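You operate a simulated robot arm through the tools that you are given. There is no shell and no other tool.

You are at the controls of a simulated robot arm. One attempt, no reset.

TASK
Put things in order on the worktop. At the end: the grey tumbler stands where the yellow powder shaker stood; the yellow powder shaker stands where the orange stick stood; the orange stick stands where the clear tumbler stood; the clear tumbler is in the white carry tray; whatever was shut is shut again. Leave all else as you found it, and nothing knocked over.

The check looks at the end state, three seconds after you hand in, the way a careful person would. Anything else that was tipped, shoved, dropped, spilled or broken makes it a failure.

THE ROBOT
A 6-joint arm with a two-finger gripper, fixed in place. Base frame: the origin is at the foot of the arm, x ahead of it, y to its left, z up; the work surface is at about z = 2. Readings come in mm, rad, newtons and seconds.
With the tool pointing down near the work surface it reaches from about 180 to 480 mm from the base axis. Its first joint turns from -1.152 to 1.152 rad. Payload 1.76 kg.
Tool frame: the origin (TCP) lies between the finger pads and is the grasp point; the fingertips stand 29 mm ahead of it; z points along the fingers, y is the line along which they close. The gripper opens to 82 mm; its body begins 58 mm behind the TCP.
Orientation is that of the tool frame in the base frame, as a unit quaternion [w, x, y, z]. With the fingers straight down and closing along the base's y, the tool's x points along the base's -x, its y along +y and its z along -z.

THE INTERFACE
- The arm moves only by the tool servo_tool. Its argument "moves" is a list of rows, each a list of 3 entries, a list of its own where there are three numbers: the opening, from 0 (shut) to 1 (fully open), then the shift along the base's x, y, z in units of 40 mm (1.0 is 40 mm), then the turn, a rotation vector about the base's x, y, z in units of 5 degrees (1.0 is 5 degrees). In form: [[gripper, [dx, dy, dz], [ax, ay, az]], ...]. A call has 1 to 20 rows; each row shifts and turns the commanded pose from where the row before left it. A call with a number of a shift or a turn outside -1 to 1 is refused whole. A row lasts 0.2 s, in which the tool goes at most 50 mm and 0.15 rad; a call with a longer step from one row to the next is refused whole, and so is a gripper value outside its range. Where a pose cannot be reached the arm comes as near as it can. A force on the tool above 40 N (or 10 N above the force at the start of the call, whichever is more), or a blocked arm, ends the call early, and 0.2 s more pass. The fingers move at their own pace (about 203.5 mm/s each) and stop on an object; they squeeze with about 34 N. The grip force told is the motor's: it shows also when the fingers shut on nothing. Time passes only in rows, and 0.2 s behind the last, so rows that do not move let the fingers close. It gives the time, the measured TCP pose, the force on the tool (base axes), the opening and the grip force at its end, in the units of the frame above (readings bear some noise), with the torque about the TCP (base axes, N m) and any sound that the robot's microphone picked up.
- Cameras (640 x 400 px; columns grow to the right, rows downward): "scene" is fixed at [59.6, 355.5, 397.3]; the picture's right is [-0.60, -0.80, 0.00], its down [-0.63, 0.48, -0.61] and it looks along [0.49, -0.37, -0.79] (base axes); focal length 214 px, centre (320, 200). "wrist" rides on the gripper at [79, 4, -89] in the tool frame; the picture's right is [-0.05, 1.00, 0.00], its down [-0.71, -0.04, -0.71] and it looks along [-0.71, -0.04, 0.71] (tool axes); focal length 256 px, centre (320, 200). There is no depth. A picture from a camera that has moved, and an enlarged one, comes with that camera's place and axes in the base frame and with its lens.
- capture(camera): a new picture of that camera. The clock stands still meanwhile.
- zoom(camera, box): a new picture of the part [left, top, right, bottom] of that camera's present view, enlarged. The clock stands still meanwhile.
- hand_in(): hands the job in; it is judged then, once.

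Nothing tells you positions but the pictures and the camera data. Unless the task says otherwise, let go and move clear before handing in.

The tools are called after "Request:" as name(argument=value, ...) on one line, values as JSON. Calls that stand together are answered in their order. servo_tool: Moves the arm, as the interface text tells. Its arguments: {"type":"object","properties":{"moves":{"type":"array","items":{"type":"array"}}},"required":["moves"]} The other tools are called the same way: capture (camera) takes a picture; zoom (camera, box) takes an enlarged picture of a part of a camera's view; hand_in () hands the job in.

At the start:

```text
time_s: 0.0
position: [264.4, -134.9, 256.4]
ee_rot: [0.0, 0.0, 1.0, 0.0]
contact_force: [0.4, -0.7, -0.7]
ft_torque: [0.03, -0.02, 0.01]
width: 82.0
grip_force: 0.0
```

scene: 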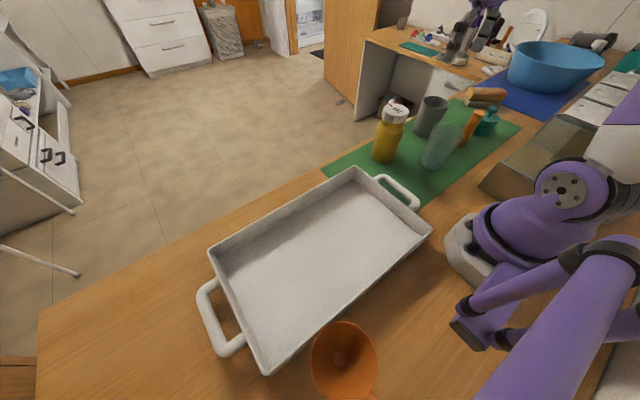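
wrist: 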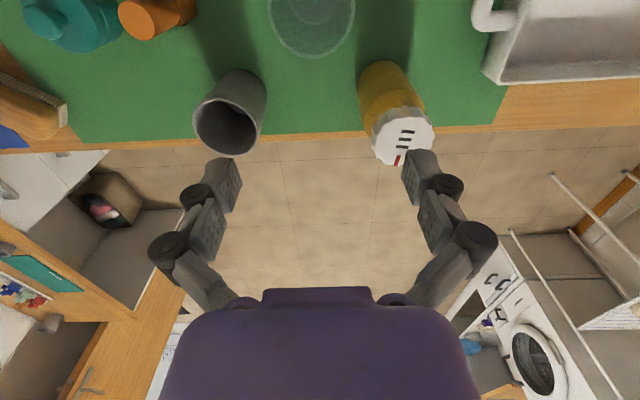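

I see a green mat with a yellow shaker, a grey tumbler, a clear tumbler, an orange stick and a teal object, and a white tray to the left of them. I'll look closer before moving anything.

Request:
zoom(camera="scene", box=[340, 60, 540, 200])

Request:
zoom(camera="wrist", box=[0, 0, 520, 170])

Request:
capture(camera="wrist")

```text
2.86 times, centred on (440, 130) of scene
camera zoom: at [59.6, 355.5, 397.3], right [-0.6, -0.8, 0.0], down [-0.63, 0.48, -0.61], along [0.49, -0.37, -0.79], focal length 613 px, centre (-23, 400)
```

zoom: 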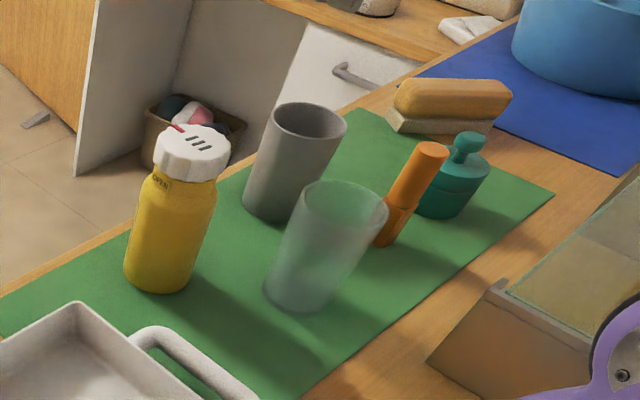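

```text
1.23 times, centred on (260, 85) of wrist
camera zoom: at [183.5, -131.1, 345.0], right [0.05, 1.0, 0.0], down [0.71, -0.04, 0.71], along [0.71, -0.04, -0.71], focal length 315 px, centre (394, 342)
```

zoom: 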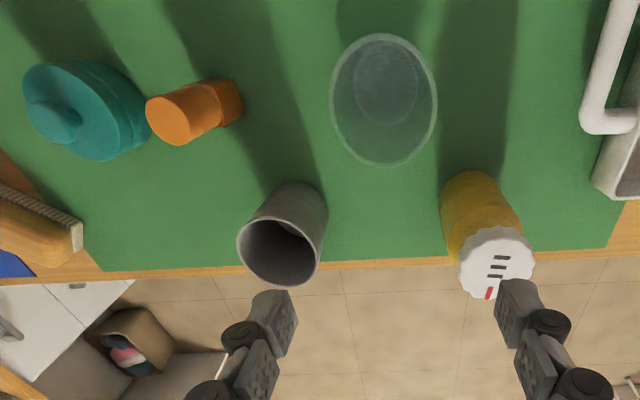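

```text
taken
camera wrist: at [183.5, -131.1, 345.0], right [0.05, 1.0, 0.0], down [0.71, -0.04, 0.71], along [0.71, -0.04, -0.71], focal length 256 px, centre (320, 200)
```

wrist: 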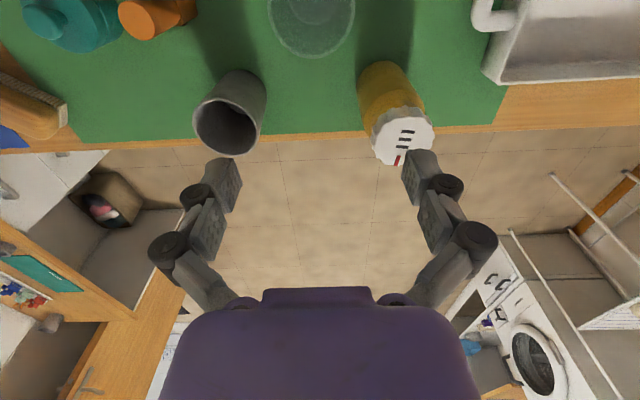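

The four items and the tray are all in view. I also want to know what the box by the arm's foot is, and whether the tumblers hold anything, so I'll zoom in on those.

Request:
zoom(camera="scene", box=[460, 60, 640, 220])

Request:
zoom(camera="scene", box=[360, 90, 480, 180])

Request:
zoom(camera="wrist", box=[170, 40, 290, 170])

Request:
zoom(camera="wrist", box=[240, 0, 380, 80])

Request:
zoom(camera="wrist", box=[340, 40, 460, 180])

```text
2.50 times, centred on (550, 140) of scene
camera zoom: at [59.6, 355.5, 397.3], right [-0.6, -0.8, 0.0], down [-0.63, 0.48, -0.61], along [0.49, -0.37, -0.79], focal length 536 px, centre (-255, 350)
```

zoom: 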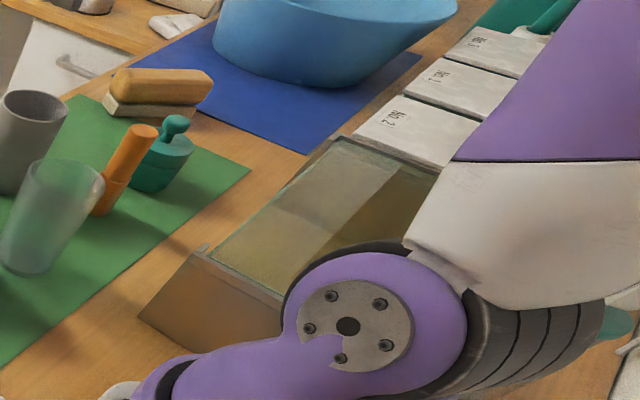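

```text
4.44 times, centred on (420, 135) of scene
camera zoom: at [59.6, 355.5, 397.3], right [-0.6, -0.8, 0.0], down [-0.63, 0.48, -0.61], along [0.49, -0.37, -0.79], focal length 953 px, centre (-124, 489)
```

zoom: 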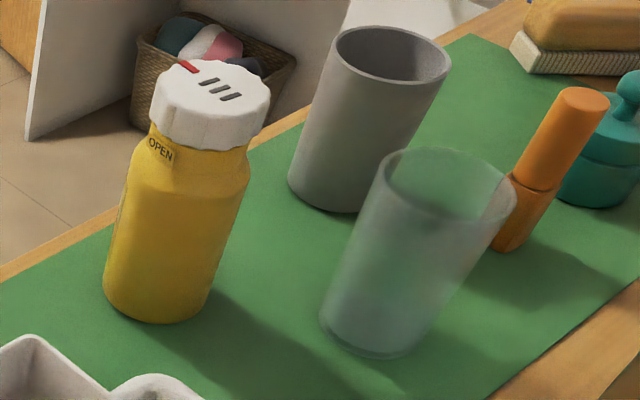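

```text
3.08 times, centred on (230, 105) of wrist
camera zoom: at [183.5, -131.1, 345.0], right [0.05, 1.0, 0.0], down [0.71, -0.04, 0.71], along [0.71, -0.04, -0.71], focal length 788 px, centre (597, 492)
```

zoom: 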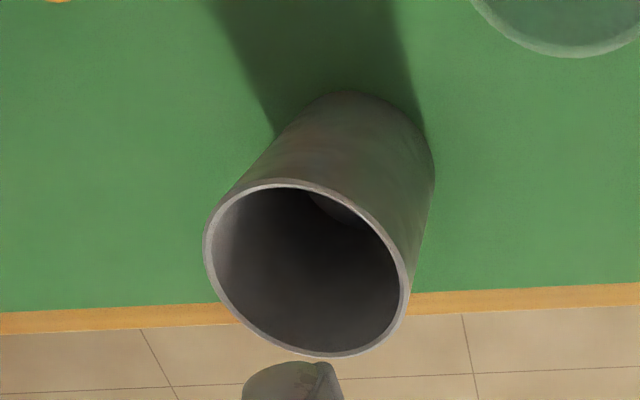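

```text
4.57 times, centred on (310, 40) of wrist
camera zoom: at [183.5, -131.1, 345.0], right [0.05, 1.0, 0.0], down [0.71, -0.04, 0.71], along [0.71, -0.04, -0.71], focal length 1170 px, centre (366, 931)
```

zoom: 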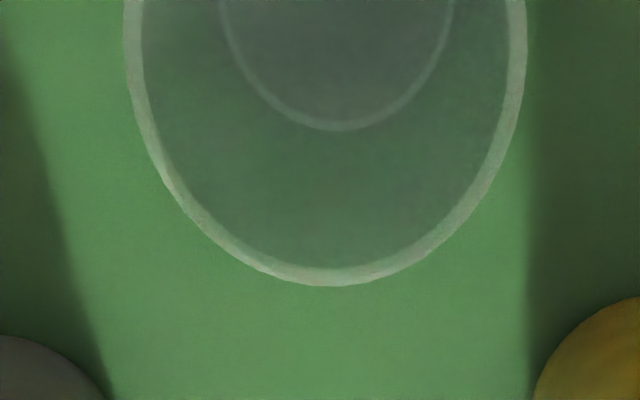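

```text
2.86 times, centred on (400, 110) of wrist
camera zoom: at [183.5, -131.1, 345.0], right [0.05, 1.0, 0.0], down [0.71, -0.04, 0.71], along [0.71, -0.04, -0.71], focal length 731 px, centre (91, 457)
```

zoom: 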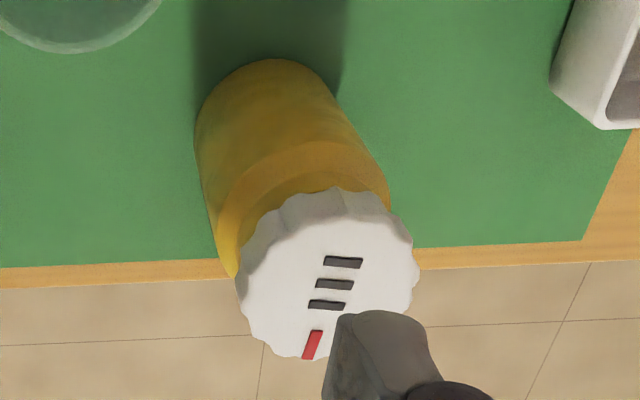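

Nothing is in either tumbler. The shaker's cap is set to OPEN, so it has to stay upright. My estimates are clear tumbler ≈(222,-146), orange stick ≈(222,-288), shaker ≈(322,-60) and grey tumbler ≈(320,-243). I'll move over the clear tumbler and measure again.

Request:
servo_tool(moves=[[1, [-0.5, -0.14, 0], [0, 0, 0]], [1, [-0.55, -0.14, 0], [0, 0, 0]], [1, [0, 0, 0], [0, 0, 0]]])

Request:
capture(camera="wrist")

Request:
capture(camera="scene")

```text
time_s: 0.8
position: [222.0, -147.0, 254.6]
ee_rot: [0.0, 0.0, 1.0, 0.0]
contact_force: [-0.1, 1.1, -1.1]
ft_torque: [-0.02, 0.0, -0.01]
width: 81.9
grip_force: 0.1
```

```text
taken
camera wrist: at [142.1, -142.8, 343.8], right [0.05, 1.0, 0.0], down [0.71, -0.04, 0.71], along [0.71, -0.04, -0.71], focal length 256 px, centre (320, 200)
```

wrist: 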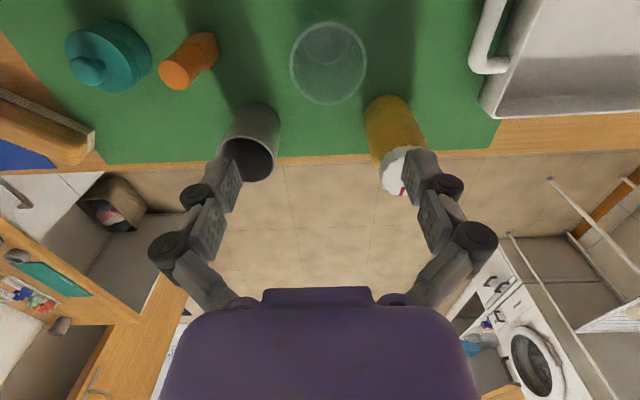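

```text
taken
```

scene: 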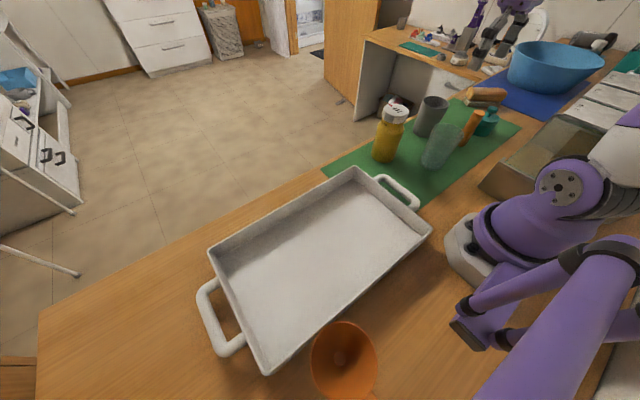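

From here both the clear tumbler's base and rim are visible. I'll zoom to get accurate pixel readings of every item.

Request:
zoom(camera="wrist", box=[270, 0, 430, 100])

Request:
zoom(camera="wrist", box=[50, 0, 290, 150])

Request:
zoom(camera="wrist", box=[200, 80, 360, 200])

Request:
zoom(camera="wrist", box=[340, 80, 460, 200])

```text
4.00 times, centred on (350, 50) of wrist
camera zoom: at [142.1, -142.8, 343.8], right [0.05, 1.0, 0.0], down [0.71, -0.04, 0.71], along [0.71, -0.04, -0.71], focal length 1024 px, centre (200, 800)
```

zoom: 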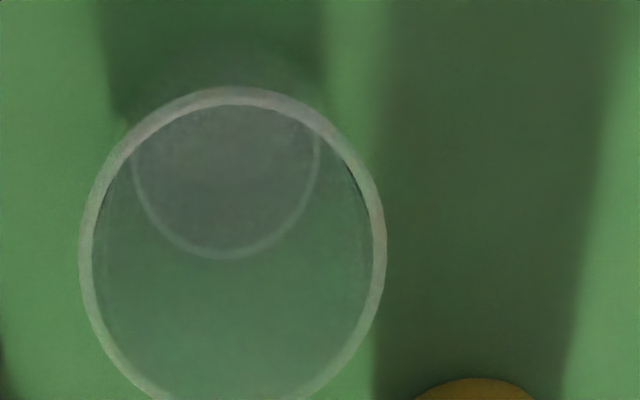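

```text
2.67 times, centred on (170, 75) of wrist
camera zoom: at [142.1, -142.8, 343.8], right [0.05, 1.0, 0.0], down [0.71, -0.04, 0.71], along [0.71, -0.04, -0.71], focal length 683 px, centre (720, 533)
```

zoom: 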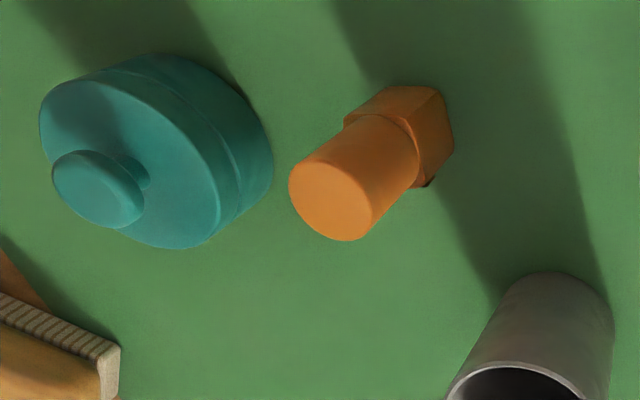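

```text
3.33 times, centred on (280, 140) of wrist
camera zoom: at [142.1, -142.8, 343.8], right [0.05, 1.0, 0.0], down [0.71, -0.04, 0.71], along [0.71, -0.04, -0.71], focal length 853 px, centre (453, 400)
```

zoom: 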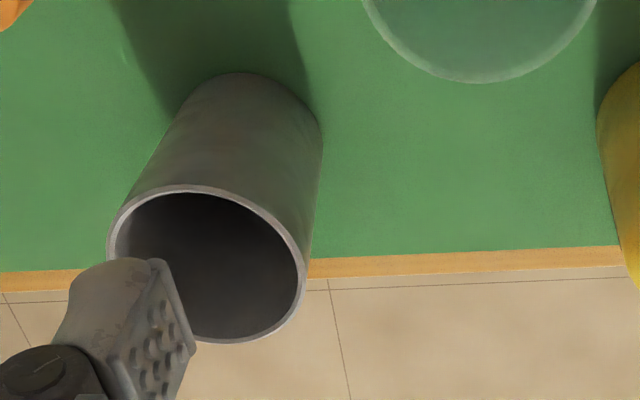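

```text
3.33 times, centred on (400, 140) of wrist
camera zoom: at [142.1, -142.8, 343.8], right [0.05, 1.0, 0.0], down [0.71, -0.04, 0.71], along [0.71, -0.04, -0.71], focal length 853 px, centre (53, 400)
```

zoom: 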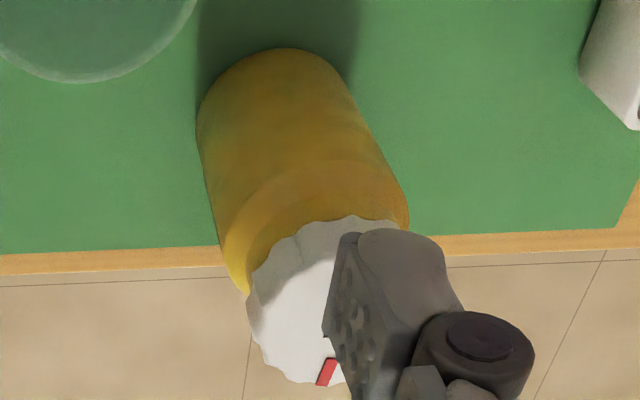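

Refined positions are clear tumbler ≈(220,-139.5) with its rim at z≈98 and 67 mm wide, orange stick ≈(224,-284), and grey tumbler ≈(319,-240). I'll line up over the clear tumbler, come down partway and check.

Request:
servo_tool(moves=[[1, [-0.05, 0.1875, -0.5], [0, 0, 0]], [1, [0, 0, -0.8], [0, 0, 0]], [1, [0, 0, -0.7], [0, 0, 0]], [1, [0, 0, 0], [0, 0, 0]]])

Request:
capture(camera="wrist")

Request:
zoom(camera="scene", box=[360, 60, 560, 190])

```text
time_s: 1.8
position: [219.5, -138.6, 174.3]
ee_rot: [0.0, 0.0, 1.0, 0.0]
contact_force: [-0.4, -1.2, -0.3]
ft_torque: [0.01, 0.0, 0.02]
width: 81.8
grip_force: 0.1
```

```text
taken
camera wrist: at [139.2, -135.1, 263.9], right [0.05, 1.0, 0.0], down [0.71, -0.04, 0.71], along [0.71, -0.04, -0.71], focal length 256 px, centre (320, 200)
```

wrist: 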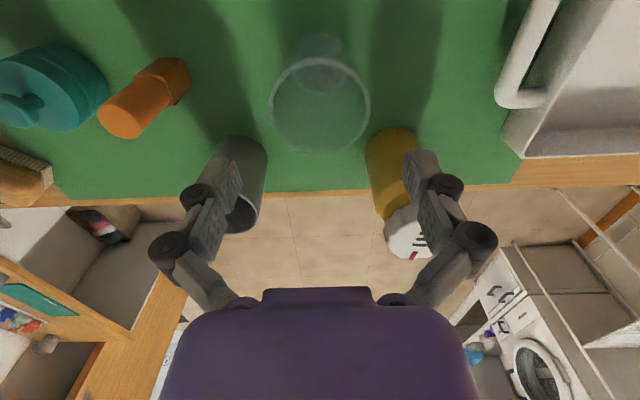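

```text
3.08 times, centred on (460, 125) of scene
camera zoom: at [59.6, 355.5, 397.3], right [-0.6, -0.8, 0.0], down [-0.63, 0.48, -0.61], along [0.49, -0.37, -0.79], focal length 660 px, centre (-111, 431)
```

zoom: 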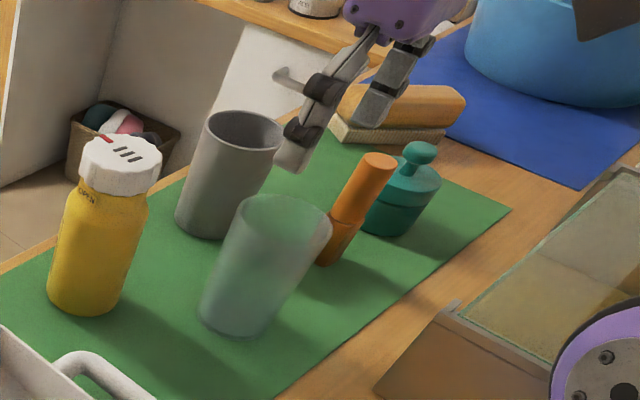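

The clear tumbler is centred between the fingers. I'll lower to grip height, about z=62.

Request:
servo_tool(moves=[[1, [-0.03, -0.02, -0.6], [0, 0, 0]], [1, [0, 0, -0.6], [0, 0, 0]], [1, [0, 0, -0.6], [0, 0, 0]], [1, [0, 0, -0.6], [0, 0, 0]], [1, [0, 0, -0.4], [0, 0, 0]], [1, [0, 0, 0], [0, 0, 0]]])

Request:
capture(camera="wrist")

Request:
zoom(camera="scene", box=[360, 60, 560, 190])

```text
time_s: 3.2
position: [217.8, -139.5, 63.9]
ee_rot: [0.0, 0.0, 1.0, 0.0]
contact_force: [0.9, 0.2, -0.1]
ft_torque: [0.02, -0.01, -0.01]
width: 81.8
grip_force: 0.0
```

```text
taken
camera wrist: at [138.1, -135.0, 152.9], right [0.05, 1.0, 0.0], down [0.71, -0.04, 0.71], along [0.71, -0.04, -0.71], focal length 256 px, centre (320, 200)
```

wrist: 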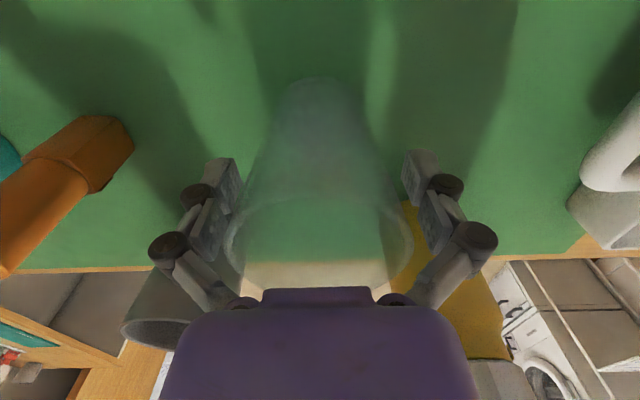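

```text
3.08 times, centred on (460, 125) of scene
camera zoom: at [59.6, 355.5, 397.3], right [-0.6, -0.8, 0.0], down [-0.63, 0.48, -0.61], along [0.49, -0.37, -0.79], focal length 660 px, centre (-111, 431)
```

zoom: 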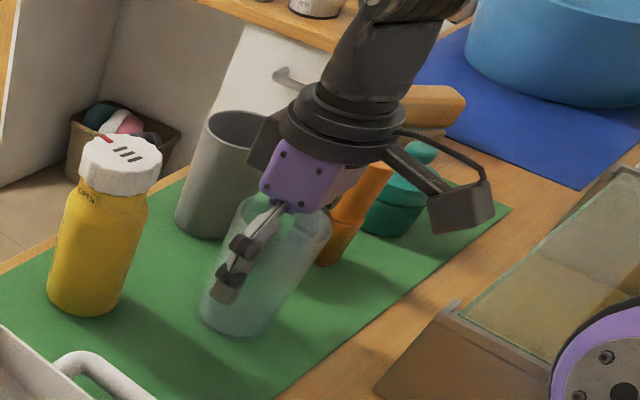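

The fingers straddle the tumbler with room to spare. I'll close slowly.

Request:
servo_tool(moves=[[0.88, [0, 0, 0], [0, 0, 0]], [0.82, [0, 0, 0], [0, 0, 0]], [0.77, [0, 0, 0], [0, 0, 0]], [0.72, [0, 0, 0], [0, 0, 0]], [0.6, [0, 0, 0], [0, 0, 0]], [0.4, [0, 0, 0], [0, 0, 0]], [0.4, [0, 0, 0], [0, 0, 0]]])

Request:
capture(camera="wrist")

```text
time_s: 4.5
position: [219.9, -139.8, 65.1]
ee_rot: [0.001, 0.0, 1.0, -0.001]
contact_force: [-4.6, 2.5, 22.0]
ft_torque: [0.0, 0.02, 0.04]
width: 67.2
grip_force: 34.0
stopped in row 6: the force on the tool passed its limit at 41 N (the readings are from after the stop); the commanded pose is now the measured one
```

```text
taken
camera wrist: at [138.6, -135.4, 154.2], right [0.05, 1.0, 0.0], down [0.7, -0.04, 0.71], along [0.71, -0.04, -0.71], focal length 256 px, centre (320, 200)
```

wrist: 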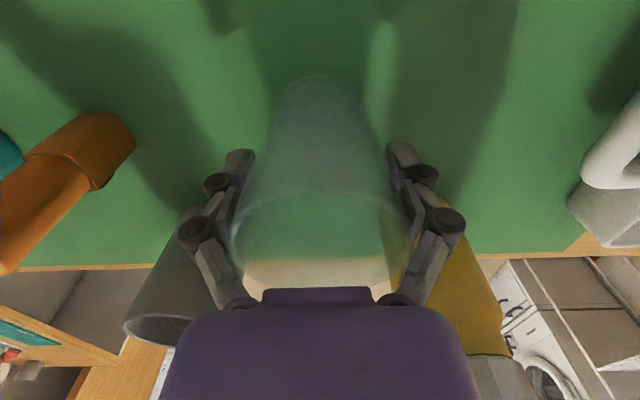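

The grip is on at 67 mm, and the closing fingers pressed down a bit: 22 N remains. I'll look closely before relieving it.

Request:
zoom(camera="wrist", box=[180, 60, 460, 300])

Request:
zoom(camera="scene", box=[400, 90, 500, 180])

```text
1.67 times, centred on (320, 180) of wrist
camera zoom: at [138.6, -135.4, 154.2], right [0.05, 1.0, 0.0], down [0.7, -0.04, 0.71], along [0.71, -0.04, -0.71], focal length 427 px, centre (320, 233)
```

zoom: 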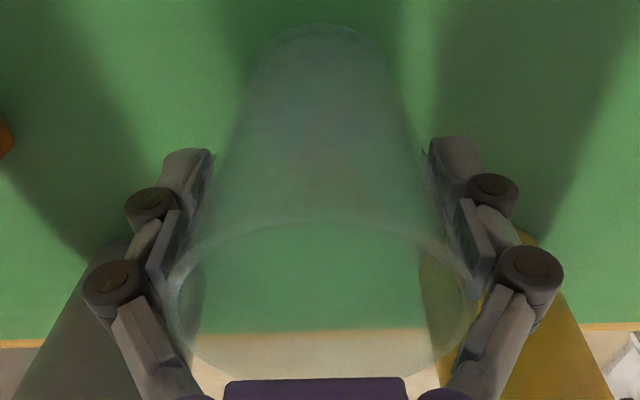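

```text
4.44 times, centred on (450, 135) of scene
camera zoom: at [59.5, 355.5, 397.3], right [-0.6, -0.8, 0.0], down [-0.63, 0.48, -0.61], along [0.49, -0.37, -0.79], focal length 953 px, centre (-258, 489)
```

zoom: 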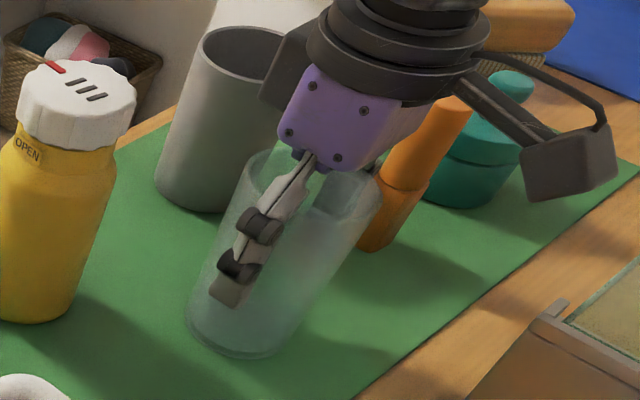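

The fingers are touching only at the rim, high up near the knuckles. I'll open again and regrip about 20 mm higher so the rim sits in the pads, then check that the tumbler hasn't moved.

Request:
servo_tool(moves=[[0.86, [0, 0, 0], [0, 0, 0]], [1, [0, 0, 0], [0, 0, 0]], [1, [0, 0, 0], [0, 0, 0]]])

Request:
capture(camera="wrist")

```text
time_s: 5.3
position: [220.4, -140.9, 64.7]
ee_rot: [0.001, 0.0, 1.0, -0.001]
contact_force: [0.0, 0.6, 0.0]
ft_torque: [-0.02, -0.02, 0.02]
width: 82.1
grip_force: 0.1
```

```text
taken
camera wrist: at [138.5, -135.3, 153.7], right [0.05, 1.0, 0.0], down [0.7, -0.04, 0.71], along [0.71, -0.04, -0.71], focal length 256 px, centre (320, 200)
```

wrist: 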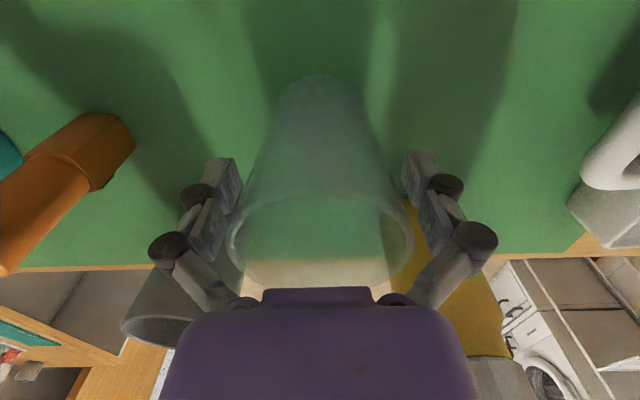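

The tumbler is still in place. I'll raise to z≈87, pre-close to just wider than the rim and then squeeze.

Request:
servo_tool(moves=[[1, [-0.02, 0, 0.3], [0, 0, 0]], [0.95, [0, 0, 0.27], [0, 0, 0]], [0.88, [0, 0, 0], [0, 0, 0]], [0.85, [0, 0, 0], [0, 0, 0]], [0.83, [0, 0, 0], [0, 0, 0]], [0.81, [0, 0, 0.01], [0, 0, 0]], [0.79, [0, 0, 0.02], [0, 0, 0]], [0.76, [0, 0, 0.02], [0, 0, 0]]])

Request:
capture(camera="wrist")

```text
time_s: 7.1
position: [218.2, -139.7, 89.1]
ee_rot: [0.0, 0.001, 1.0, -0.001]
contact_force: [0.2, 0.2, -0.4]
ft_torque: [0.01, -0.01, 0.0]
width: 68.0
grip_force: 34.1
```

```text
taken
camera wrist: at [137.6, -134.6, 178.1], right [0.05, 1.0, 0.0], down [0.7, -0.04, 0.71], along [0.71, -0.04, -0.71], focal length 256 px, centre (320, 200)
```

wrist: 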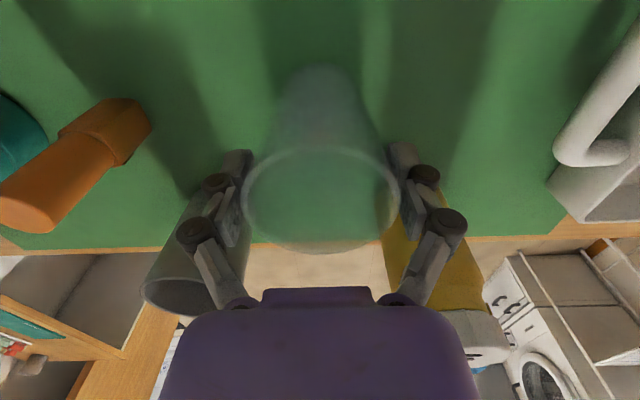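

The grip is firm at 68 mm with no residual force. I'll lift a little and check that the tumbler comes with it.

Request:
servo_tool(moves=[[0.7, [0, 0, 0], [0, 0, 0]], [0.7, [0, 0, 0.1], [0, 0, 0]], [0.7, [0, 0, 0.3], [0, 0, 0]], [0.7, [0, 0, 0.3], [0, 0, 0]], [0.7, [0, 0, 0], [0, 0, 0]]])

Request:
capture(camera="wrist")

Request:
zoom(camera="scene", box=[360, 60, 560, 190])

```text
time_s: 8.3
position: [219.1, -140.0, 119.8]
ee_rot: [0.001, 0.0, 1.0, -0.001]
contact_force: [-0.1, 0.6, -1.7]
ft_torque: [0.01, 0.05, 0.01]
width: 68.2
grip_force: 34.4
```

```text
taken
camera wrist: at [138.2, -135.4, 207.5], right [0.05, 1.0, 0.0], down [0.7, -0.04, 0.71], along [0.71, -0.04, -0.71], focal length 256 px, centre (320, 200)
```

wrist: 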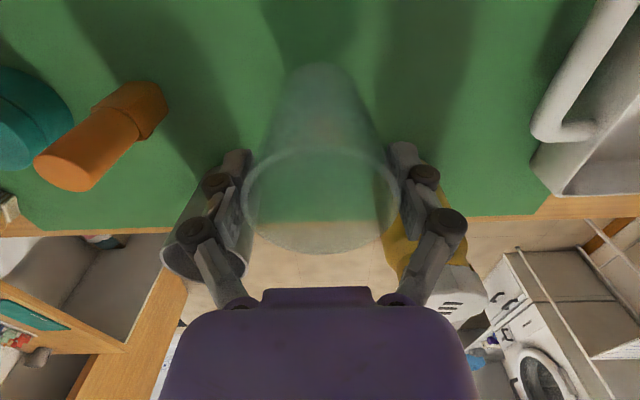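

```text
3.08 times, centred on (460, 125) of scene
camera zoom: at [59.6, 355.5, 397.3], right [-0.6, -0.8, 0.0], down [-0.63, 0.48, -0.61], along [0.49, -0.37, -0.79], focal length 660 px, centre (-111, 431)
```

zoom: 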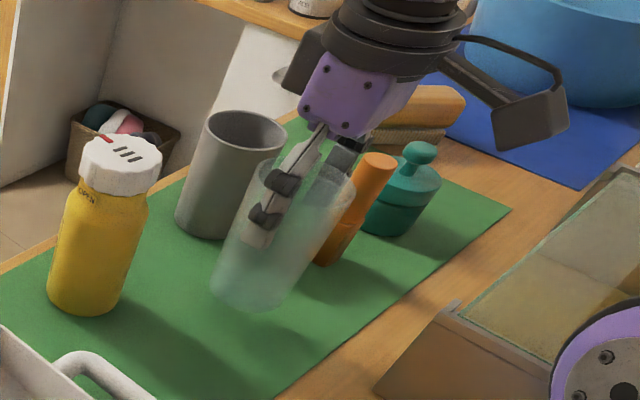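

It lifted cleanly. I'll raise it further and carry it over the tray to about (213,180).

Request:
servo_tool(moves=[[0.7, [0, 0, 0.4], [0, 0, 0]], [0.7, [0, 0, 0.7], [0, 0, 0]], [0.7, [0, 0.2, 0.7], [0, 0, 0]], [0.7, [0, 0.4, 0.2], [0, 0, 0]], [0.7, [0, 0.6, 0], [0, 0, 0]], [0.7, [0, 0.7, 0], [0, 0, 0]], [0.7, [0, 0.7, 0], [0, 0, 0]], [0.7, [0, 0.7, 0], [0, 0, 0]], [0.7, [0, 0.7, 0], [0, 0, 0]], [0.7, [0, 0.7, 0], [0, 0, 0]], [0.7, [0, 0.7, 0], [0, 0, 0]], [0.7, [0, 0.7, 0], [0, 0, 0]], [0.7, [0, 0.7, 0], [0, 0, 0]], [0.7, [0, 0.6, 0], [0, 0, 0]], [0.7, [-0.1, 0.4, 0], [0, 0, 0]], [0.7, [-0.05, 0.2, 0], [0, 0, 0]], [0.7, [0, 0, 0], [0, 0, 0]]])

Request:
capture(camera="wrist")

Request:
capture(camera="scene")

```text
time_s: 11.9
position: [213.8, 180.6, 197.2]
ee_rot: [0.001, 0.0, 1.0, -0.001]
contact_force: [-0.5, -0.3, -0.9]
ft_torque: [-0.02, 0.03, 0.0]
width: 66.6
grip_force: 34.3
```

```text
taken
camera wrist: at [132.3, 184.3, 286.3], right [0.05, 1.0, 0.0], down [0.7, -0.04, 0.71], along [0.71, -0.04, -0.71], focal length 256 px, centre (320, 200)
```

wrist: 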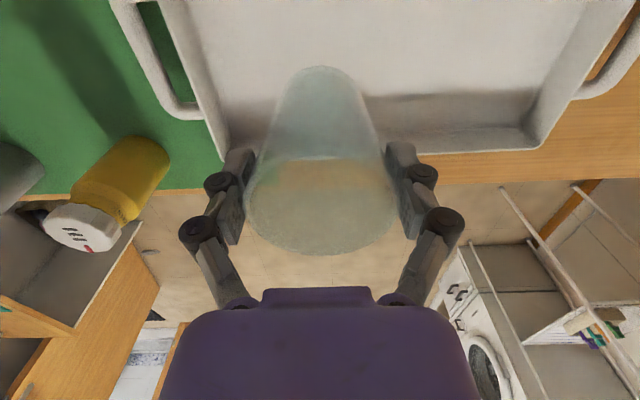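

```text
taken
```

scene: 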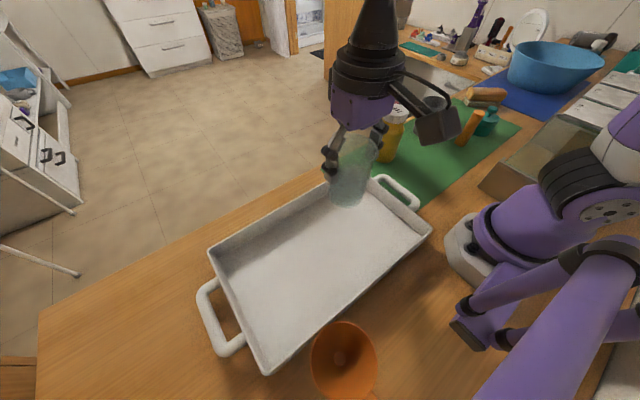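

The tumbler is over the tray, well inside its walls. I'll lower to just above the tray floor, then go down in small steps.

Request:
servo_tool(moves=[[0.7, [0, 0, -0.4], [0, 0, 0]], [0.7, [0, 0, -0.6], [0, 0, 0]], [0.7, [0, 0, -0.6], [0, 0, 0]], [0.7, [0, 0, -0.4], [0, 0, 0]], [0.7, [0, 0, -0.2], [0, 0, 0]], [0.7, [0, 0, 0], [0, 0, 0]]])

Request:
zoom(camera="scene", box=[270, 130, 430, 250])

Request:
capture(camera="wrist")

```text
time_s: 13.3
position: [213.2, 180.9, 109.5]
ee_rot: [0.002, 0.0, 1.0, -0.001]
contact_force: [-0.1, -0.5, -0.9]
ft_torque: [0.01, 0.03, 0.02]
width: 66.5
grip_force: 34.5
```

```text
3.33 times, centred on (350, 190) of scene
camera zoom: at [59.6, 355.5, 397.3], right [-0.6, -0.8, 0.0], down [-0.63, 0.48, -0.61], along [0.49, -0.37, -0.79], focal length 715 px, centre (220, 233)
```

zoom: 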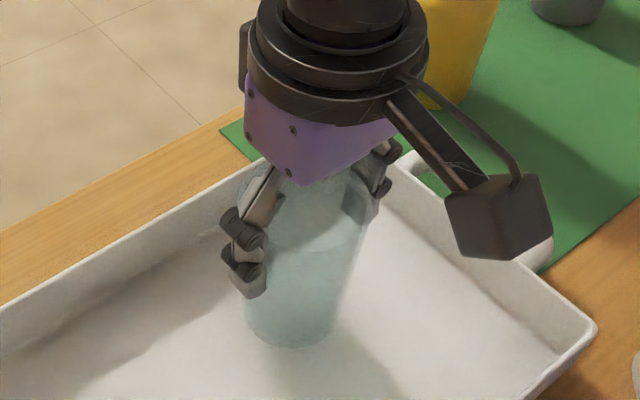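

```text
taken
camera wrist: at [132.4, 185.8, 198.4], right [0.05, 1.0, 0.0], down [0.7, -0.04, 0.71], along [0.71, -0.04, -0.71], focal length 256 px, centre (320, 200)
```

wrist: 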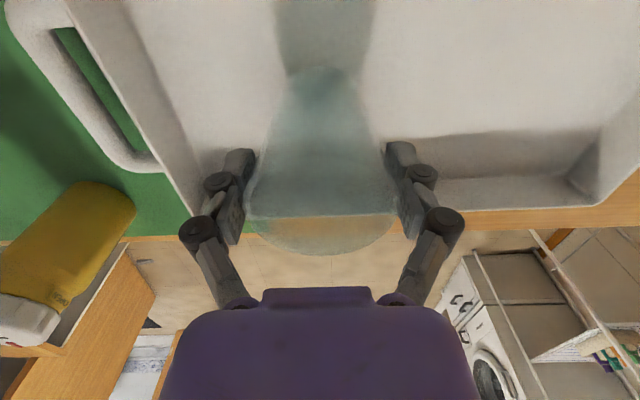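

There are no contact forces yet. I'll step down slowly and watch the force.

Request:
servo_tool(moves=[[0.7, [0, 0, -0.06], [0, 0, 0]], [0.7, [0, 0, -0.06], [0, 0, 0]], [0.7, [0, 0, -0.06], [0, 0, 0]], [0.7, [0, 0, -0.05], [0, 0, 0]]])

Request:
servo_tool(moves=[[0.7, [0, 0, -0.04], [0, 0, 0]], [0.7, [0, 0, -0.03], [0, 0, 0]]])

```text
time_s: 14.3
position: [211.3, 180.5, 100.2]
ee_rot: [0.002, 0.0, 1.0, -0.001]
contact_force: [-0.8, 0.3, -1.2]
ft_torque: [0.01, 0.0, 0.01]
width: 66.9
grip_force: 34.0
```

```text
time_s: 14.9
position: [210.8, 180.3, 97.8]
ee_rot: [0.001, 0.001, 1.0, -0.002]
contact_force: [-0.4, -0.5, -1.0]
ft_torque: [-0.01, 0.01, 0.0]
width: 66.4
grip_force: 34.2
```

Request:
servo_tool(moves=[[0.7, [0, 0, -0.03], [0, 0, 0]], [0.7, [0, 0, -0.03], [0, 0, 0]]])

Request:
zoom(camera="scene", box=[310, 150, 410, 230])

```text
time_s: 15.5
position: [212.2, 179.5, 94.3]
ee_rot: [0.001, 0.0, 1.0, -0.001]
contact_force: [-0.3, 0.3, -2.0]
ft_torque: [-0.02, 0.03, 0.0]
width: 66.6
grip_force: 34.0
```

```text
5.00 times, centred on (360, 190) of scene
camera zoom: at [59.6, 355.5, 397.3], right [-0.6, -0.8, 0.0], down [-0.63, 0.48, -0.61], along [0.49, -0.37, -0.79], focal length 1072 px, centre (120, 250)
```

zoom: 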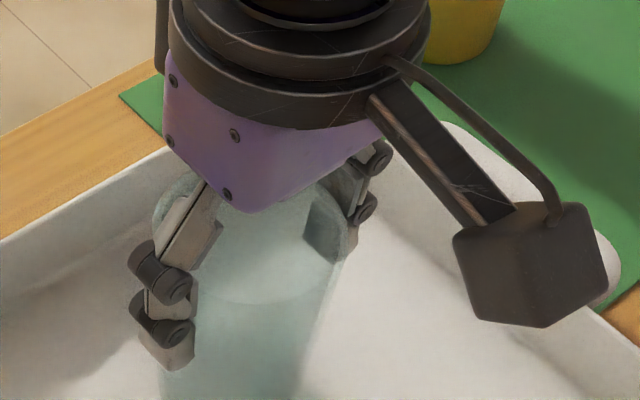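

Request:
servo_tool(moves=[[0.7, [0, 0, -0.025], [0, 0, 0]]])

Request:
servo_tool(moves=[[0.7, [0, 0, -0.025], [0, 0, 0]]])

Request:
servo_tool(moves=[[0.7, [0, 0, -0.025], [0, 0, 0]]])

```text
time_s: 15.9
position: [211.6, 179.1, 94.8]
ee_rot: [0.001, 0.0, 1.0, -0.001]
contact_force: [-0.5, -0.5, -1.8]
ft_torque: [0.0, 0.01, -0.03]
width: 66.5
grip_force: 34.2
```

```text
time_s: 16.3
position: [212.8, 179.9, 93.6]
ee_rot: [0.001, 0.0, 1.0, -0.001]
contact_force: [-0.1, 0.0, -1.9]
ft_torque: [0.01, 0.06, -0.02]
width: 66.4
grip_force: 33.9
```

```text
time_s: 16.7
position: [213.0, 181.5, 92.3]
ee_rot: [0.001, 0.0, 1.0, -0.001]
contact_force: [-0.7, -0.3, -1.7]
ft_torque: [-0.02, 0.01, 0.01]
width: 66.4
grip_force: 33.8
```

Request:
servo_tool(moves=[[0.7, [0, 0, -0.025], [0, 0, 0]]])

Request:
servo_tool(moves=[[0.7, [0, 0, -0.025], [0, 0, 0]]])

Request:
zoom(camera="scene", box=[310, 170, 390, 240])

```text
time_s: 17.1
position: [212.8, 180.4, 92.4]
ee_rot: [0.002, 0.001, 1.0, 0.0]
contact_force: [-1.1, -1.1, 7.9]
ft_torque: [-0.4, 0.06, -0.05]
width: 66.4
grip_force: 34.3
```

```text
time_s: 17.5
position: [215.1, 180.5, 90.3]
ee_rot: [0.003, 0.0, 1.0, 0.0]
contact_force: [-0.8, 0.5, 15.7]
ft_torque: [-0.11, 0.0, 0.15]
width: 66.1
grip_force: 33.8
```

```text
5.71 times, centred on (350, 205) of scene
camera zoom: at [59.5, 355.4, 397.3], right [-0.6, -0.8, 0.0], down [-0.63, 0.48, -0.61], along [0.49, -0.37, -0.79], focal length 1226 px, centre (149, 171)
```

zoom: 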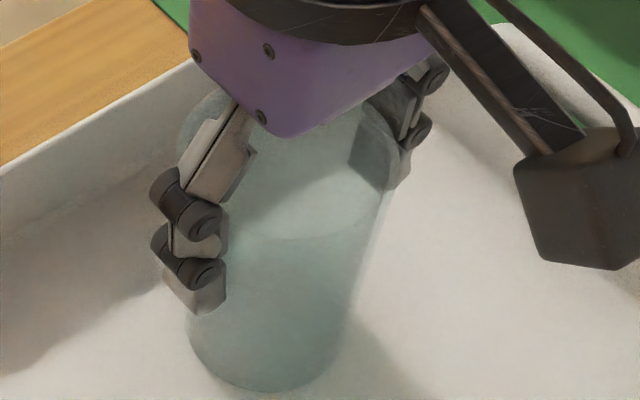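

The tumbler is on the tray floor (contact 16 N). I'll ease up slightly and open gradually.

Request:
servo_tool(moves=[[0.7, [0, 0, 0.02], [0, 0, 0]], [0.82, [0, 0, 0], [0, 0, 0]], [0.86, [0, 0, 0], [0, 0, 0]], [0.92, [0, 0, 0], [0, 0, 0]], [1, [0, 0, 0], [0, 0, 0]], [1, [0, 0, 0], [0, 0, 0]]])

Request:
capture(camera="wrist")

Request:
zoom(camera="scene", box=[290, 140, 410, 240])

```text
time_s: 18.9
position: [213.5, 180.0, 91.5]
ee_rot: [0.001, 0.0, 1.0, -0.001]
contact_force: [0.5, 0.4, -0.4]
ft_torque: [-0.03, -0.01, 0.01]
width: 82.0
grip_force: 0.0
```

```text
taken
camera wrist: at [132.0, 184.9, 180.7], right [0.05, 1.0, 0.0], down [0.7, -0.04, 0.71], along [0.71, -0.04, -0.71], focal length 256 px, centre (320, 200)
```

wrist: 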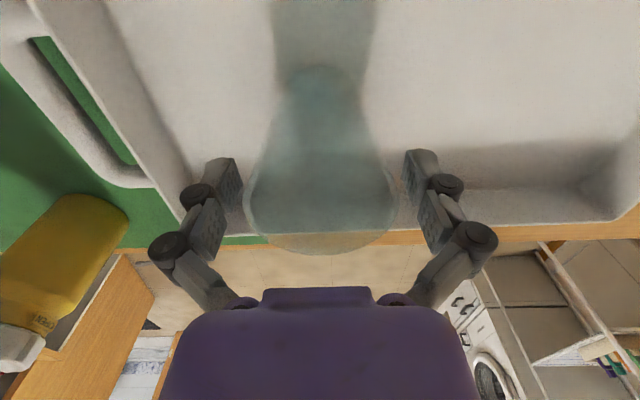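

```text
4.00 times, centred on (350, 190) of scene
camera zoom: at [59.6, 355.5, 397.3], right [-0.6, -0.8, 0.0], down [-0.63, 0.48, -0.61], along [0.49, -0.37, -0.79], focal length 858 px, centre (200, 240)
```

zoom: 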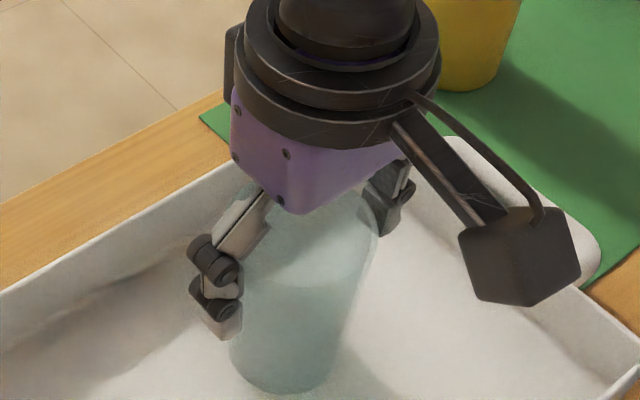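

The clear tumbler stands free in the tray. I'll go straight up and travel back over to the orange stick.

Request:
servo_tool(moves=[[1, [0, 0, 0.4], [0, 0, 0]], [1, [0, 0, 0.9], [0, 0, 0]], [1, [0, 0, 0.9], [0, 0, 0]], [1, [0, -0.3, 0.9], [0, 0, 0]], [1, [0, -1, 0.2], [0, 0, 0]], [1, [0, -1, 0], [0, 0, 0]], [1, [0, -1, 0], [0, 0, 0]], [1, [0, -1, 0], [0, 0, 0]], [1, [0, -1, 0], [0, 0, 0]], [1, [0, -1, 0], [0, 0, 0]], [1, [0, -1, 0], [0, 0, 0]], [1, [0, -1, 0], [0, 0, 0]], [1, [0, -1, 0], [0, 0, 0]], [1, [0.1, -1, 0], [0, 0, 0]], [1, [0.1, -0.9, 0], [0, 0, 0]], [1, [0.06, -0.4, 0], [0, 0, 0]], [1, [0, 0, 0], [0, 0, 0]]])

Request:
capture(camera="wrist")

Request:
capture(camera="scene")

```text
time_s: 22.5
position: [223.4, -284.6, 223.4]
ee_rot: [0.001, 0.0, 1.0, -0.001]
contact_force: [0.0, -0.4, -0.4]
ft_torque: [0.0, 0.02, 0.01]
width: 82.3
grip_force: 0.0
```

```text
taken
camera wrist: at [143.3, -279.8, 311.7], right [0.05, 1.0, 0.0], down [0.7, -0.04, 0.71], along [0.71, -0.04, -0.71], focal length 256 px, centre (320, 200)
```

wrist: 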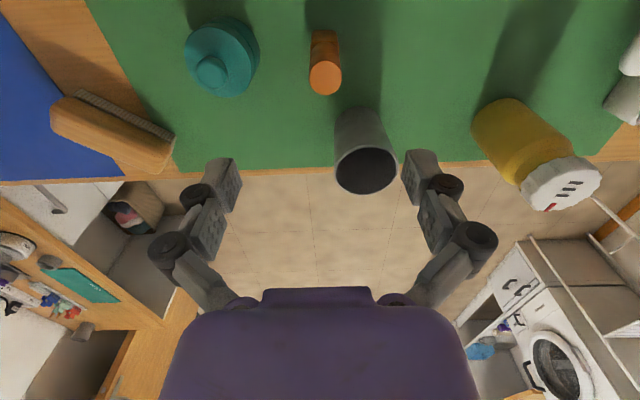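

```text
taken
```

scene: 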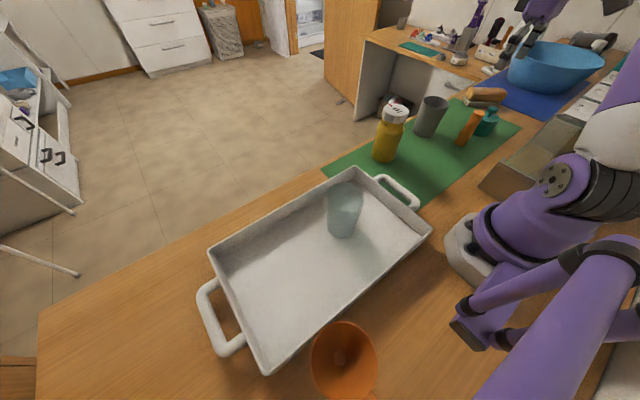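

The clear tumbler stands upright in the tray. I'm now over the orange stick and will measure it and the teal jar next to it.

Request:
zoom(camera="wrist", box=[180, 0, 380, 125])

Request:
zoom(camera="wrist", box=[280, 10, 376, 106])

Request:
zoom(camera="wrist", box=[320, 80, 480, 220])

```text
3.20 times, centred on (280, 62) of wrist
camera zoom: at [143.3, -279.8, 311.7], right [0.05, 1.0, 0.0], down [0.7, -0.04, 0.71], along [0.71, -0.04, -0.71], focal length 819 px, centre (448, 640)
```

zoom: 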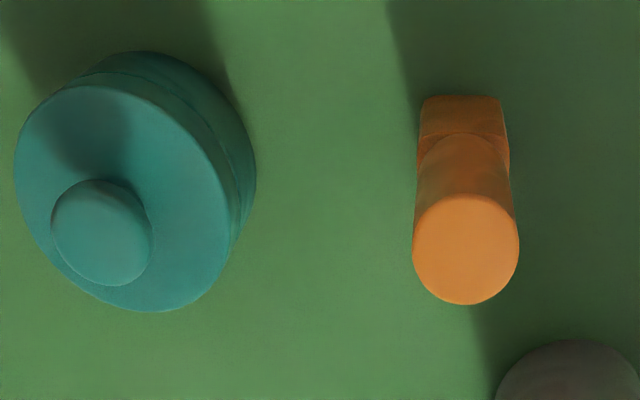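

```text
4.17 times, centred on (328, 58) of wrist
camera zoom: at [143.3, -279.8, 311.7], right [0.05, 1.0, 0.0], down [0.7, -0.04, 0.71], along [0.71, -0.04, -0.71], focal length 1067 px, centre (287, 792)
```

zoom: 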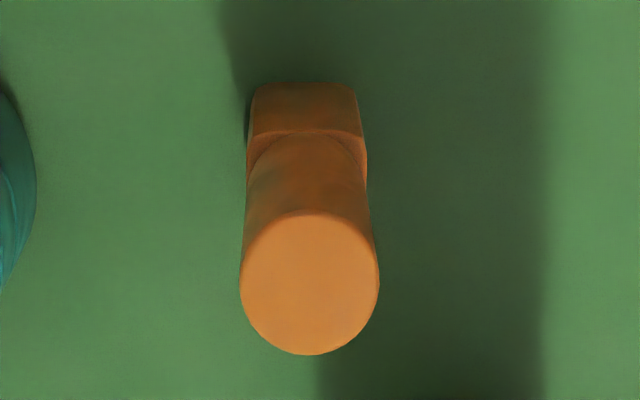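

```text
2.86 times, centred on (400, 150) of wrist
camera zoom: at [143.3, -279.8, 311.7], right [0.05, 1.0, 0.0], down [0.7, -0.04, 0.71], along [0.71, -0.04, -0.71], focal length 731 px, centre (91, 343)
```

zoom: 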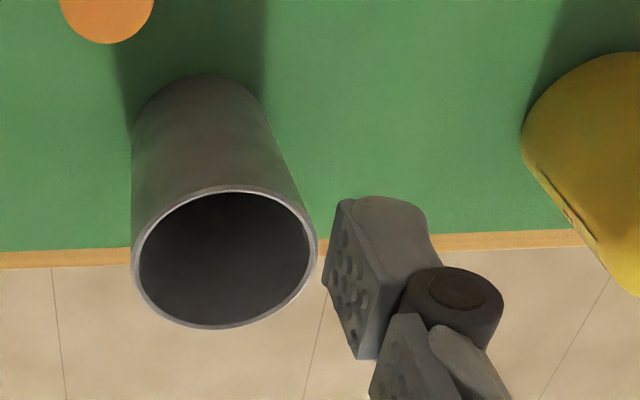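

The orange stick measures ≈(220,-280.4), about 97 mm tall, with the teal jar's edge at y≈-345. I'll narrow the gripper to about 50 mm so the outer finger stays clear of the jar, and lower around the stick in two stages.

Request:
servo_tool(moves=[[0.64, [-0.09, 0.105, 0], [0, 0, 0]], [0.62, [0, 0, -0.7], [0, 0, 0]], [0.62, [0, 0, -0.8], [0, 0, 0]], [0.62, [0, 0, -0.6], [0, 0, 0]], [0.62, [0, 0, 0], [0, 0, 0]]])

Request:
capture(camera="wrist")

Request:
zoom(camera="scene", box=[420, 50, 540, 170])

```text
time_s: 23.7
position: [220.1, -280.3, 139.1]
ee_rot: [0.0, 0.0, 1.0, -0.001]
contact_force: [-0.2, -0.3, -0.1]
ft_torque: [-0.02, 0.03, -0.01]
width: 50.9
grip_force: 0.0
```

```text
taken
camera wrist: at [140.2, -276.0, 227.6], right [0.05, 1.0, 0.0], down [0.7, -0.04, 0.71], along [0.71, -0.04, -0.71], focal length 256 px, centre (320, 200)
```

wrist: 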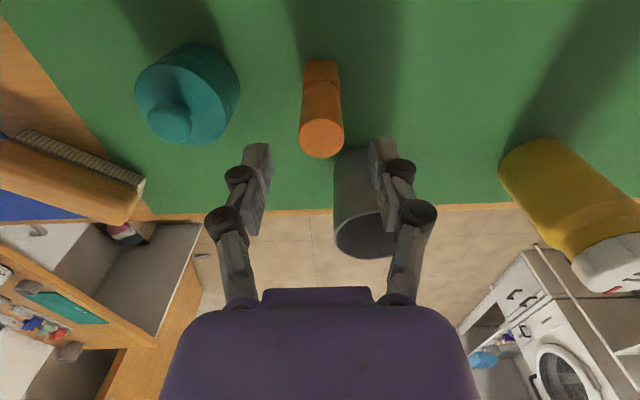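

```text
3.33 times, centred on (480, 110) of scene
camera zoom: at [59.6, 355.5, 397.3], right [-0.6, -0.8, 0.0], down [-0.63, 0.48, -0.61], along [0.49, -0.37, -0.79], focal length 715 px, centre (-213, 500)
```

zoom: 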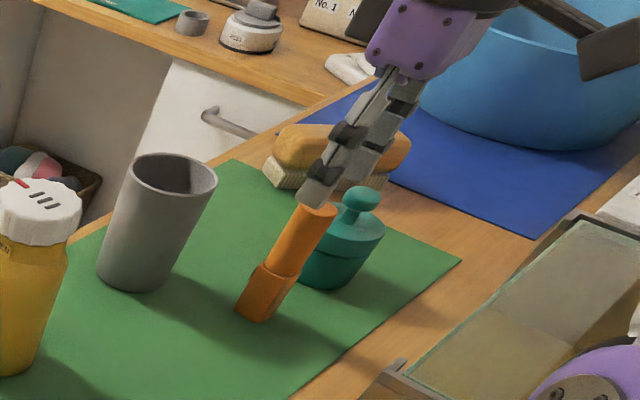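

The stick is centred and the outer finger has clearance from the jar. I'll lower to the grip height.

Request:
servo_tool(moves=[[0.62, [0, 0, -0.5], [0, 0, 0]], [0.62, [0, 0, -0.5], [0, 0, 0]], [0.62, [0, 0, -0.5], [0, 0, 0]], [0.62, [0, 0, -0.3], [0, 0, 0]], [0.62, [0, 0, -0.2], [0, 0, 0]], [0.62, [0, 0, 0], [0, 0, 0]]])

Request:
capture(camera="wrist")

Request:
zoom(camera="scene", box=[420, 50, 540, 170])

```text
time_s: 25.1
position: [219.3, -280.4, 56.8]
ee_rot: [0.001, 0.0, 1.0, -0.001]
contact_force: [0.5, -0.4, 0.2]
ft_torque: [-0.01, -0.01, 0.01]
width: 50.7
grip_force: 0.0
```

```text
taken
camera wrist: at [139.0, -275.6, 147.0], right [0.05, 1.0, 0.0], down [0.7, -0.04, 0.71], along [0.71, -0.04, -0.71], focal length 256 px, centre (320, 200)
```

wrist: 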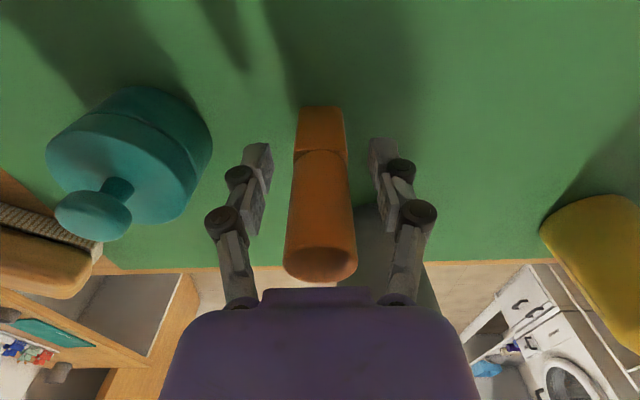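

```text
3.33 times, centred on (480, 110) of scene
camera zoom: at [59.6, 355.5, 397.3], right [-0.6, -0.8, 0.0], down [-0.63, 0.48, -0.61], along [0.49, -0.37, -0.79], focal length 715 px, centre (-213, 500)
```

zoom: 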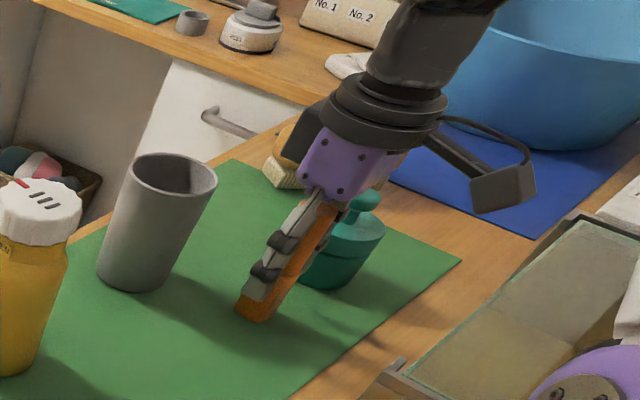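

The fingers straddle the stick. I'll go 8 mm lower so the tips hold the lower block rather than only the cap, then close gently while compensating for finger extension.

Request:
servo_tool(moves=[[0.6, [0, 0, -0.1], [0, 0, 0]], [0.52, [0, 0, -0.1], [0, 0, 0]], [0.46, [0, 0, 0], [0, 0, 0]], [0.42, [0, 0, 0], [0, 0, 0]], [0.39, [0, 0, 0], [0, 0, 0]]])

Request:
zoom(camera="wrist", box=[200, 80, 440, 300])

```text
time_s: 26.3
position: [219.3, -279.0, 51.0]
ee_rot: [0.0, 0.001, 1.0, -0.001]
contact_force: [0.8, -0.6, -0.3]
ft_torque: [0.02, -0.05, -0.01]
width: 32.0
grip_force: 0.1
```

```text
1.82 times, centred on (320, 190) of wrist
camera zoom: at [138.6, -275.1, 139.7], right [0.05, 1.0, 0.0], down [0.7, -0.04, 0.71], along [0.71, -0.04, -0.71], focal length 465 px, centre (320, 218)
```

zoom: 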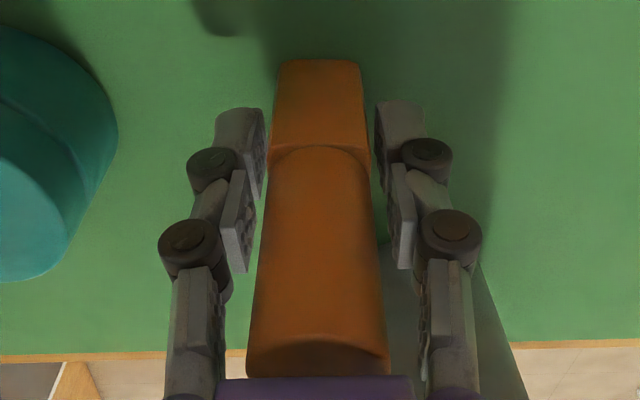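

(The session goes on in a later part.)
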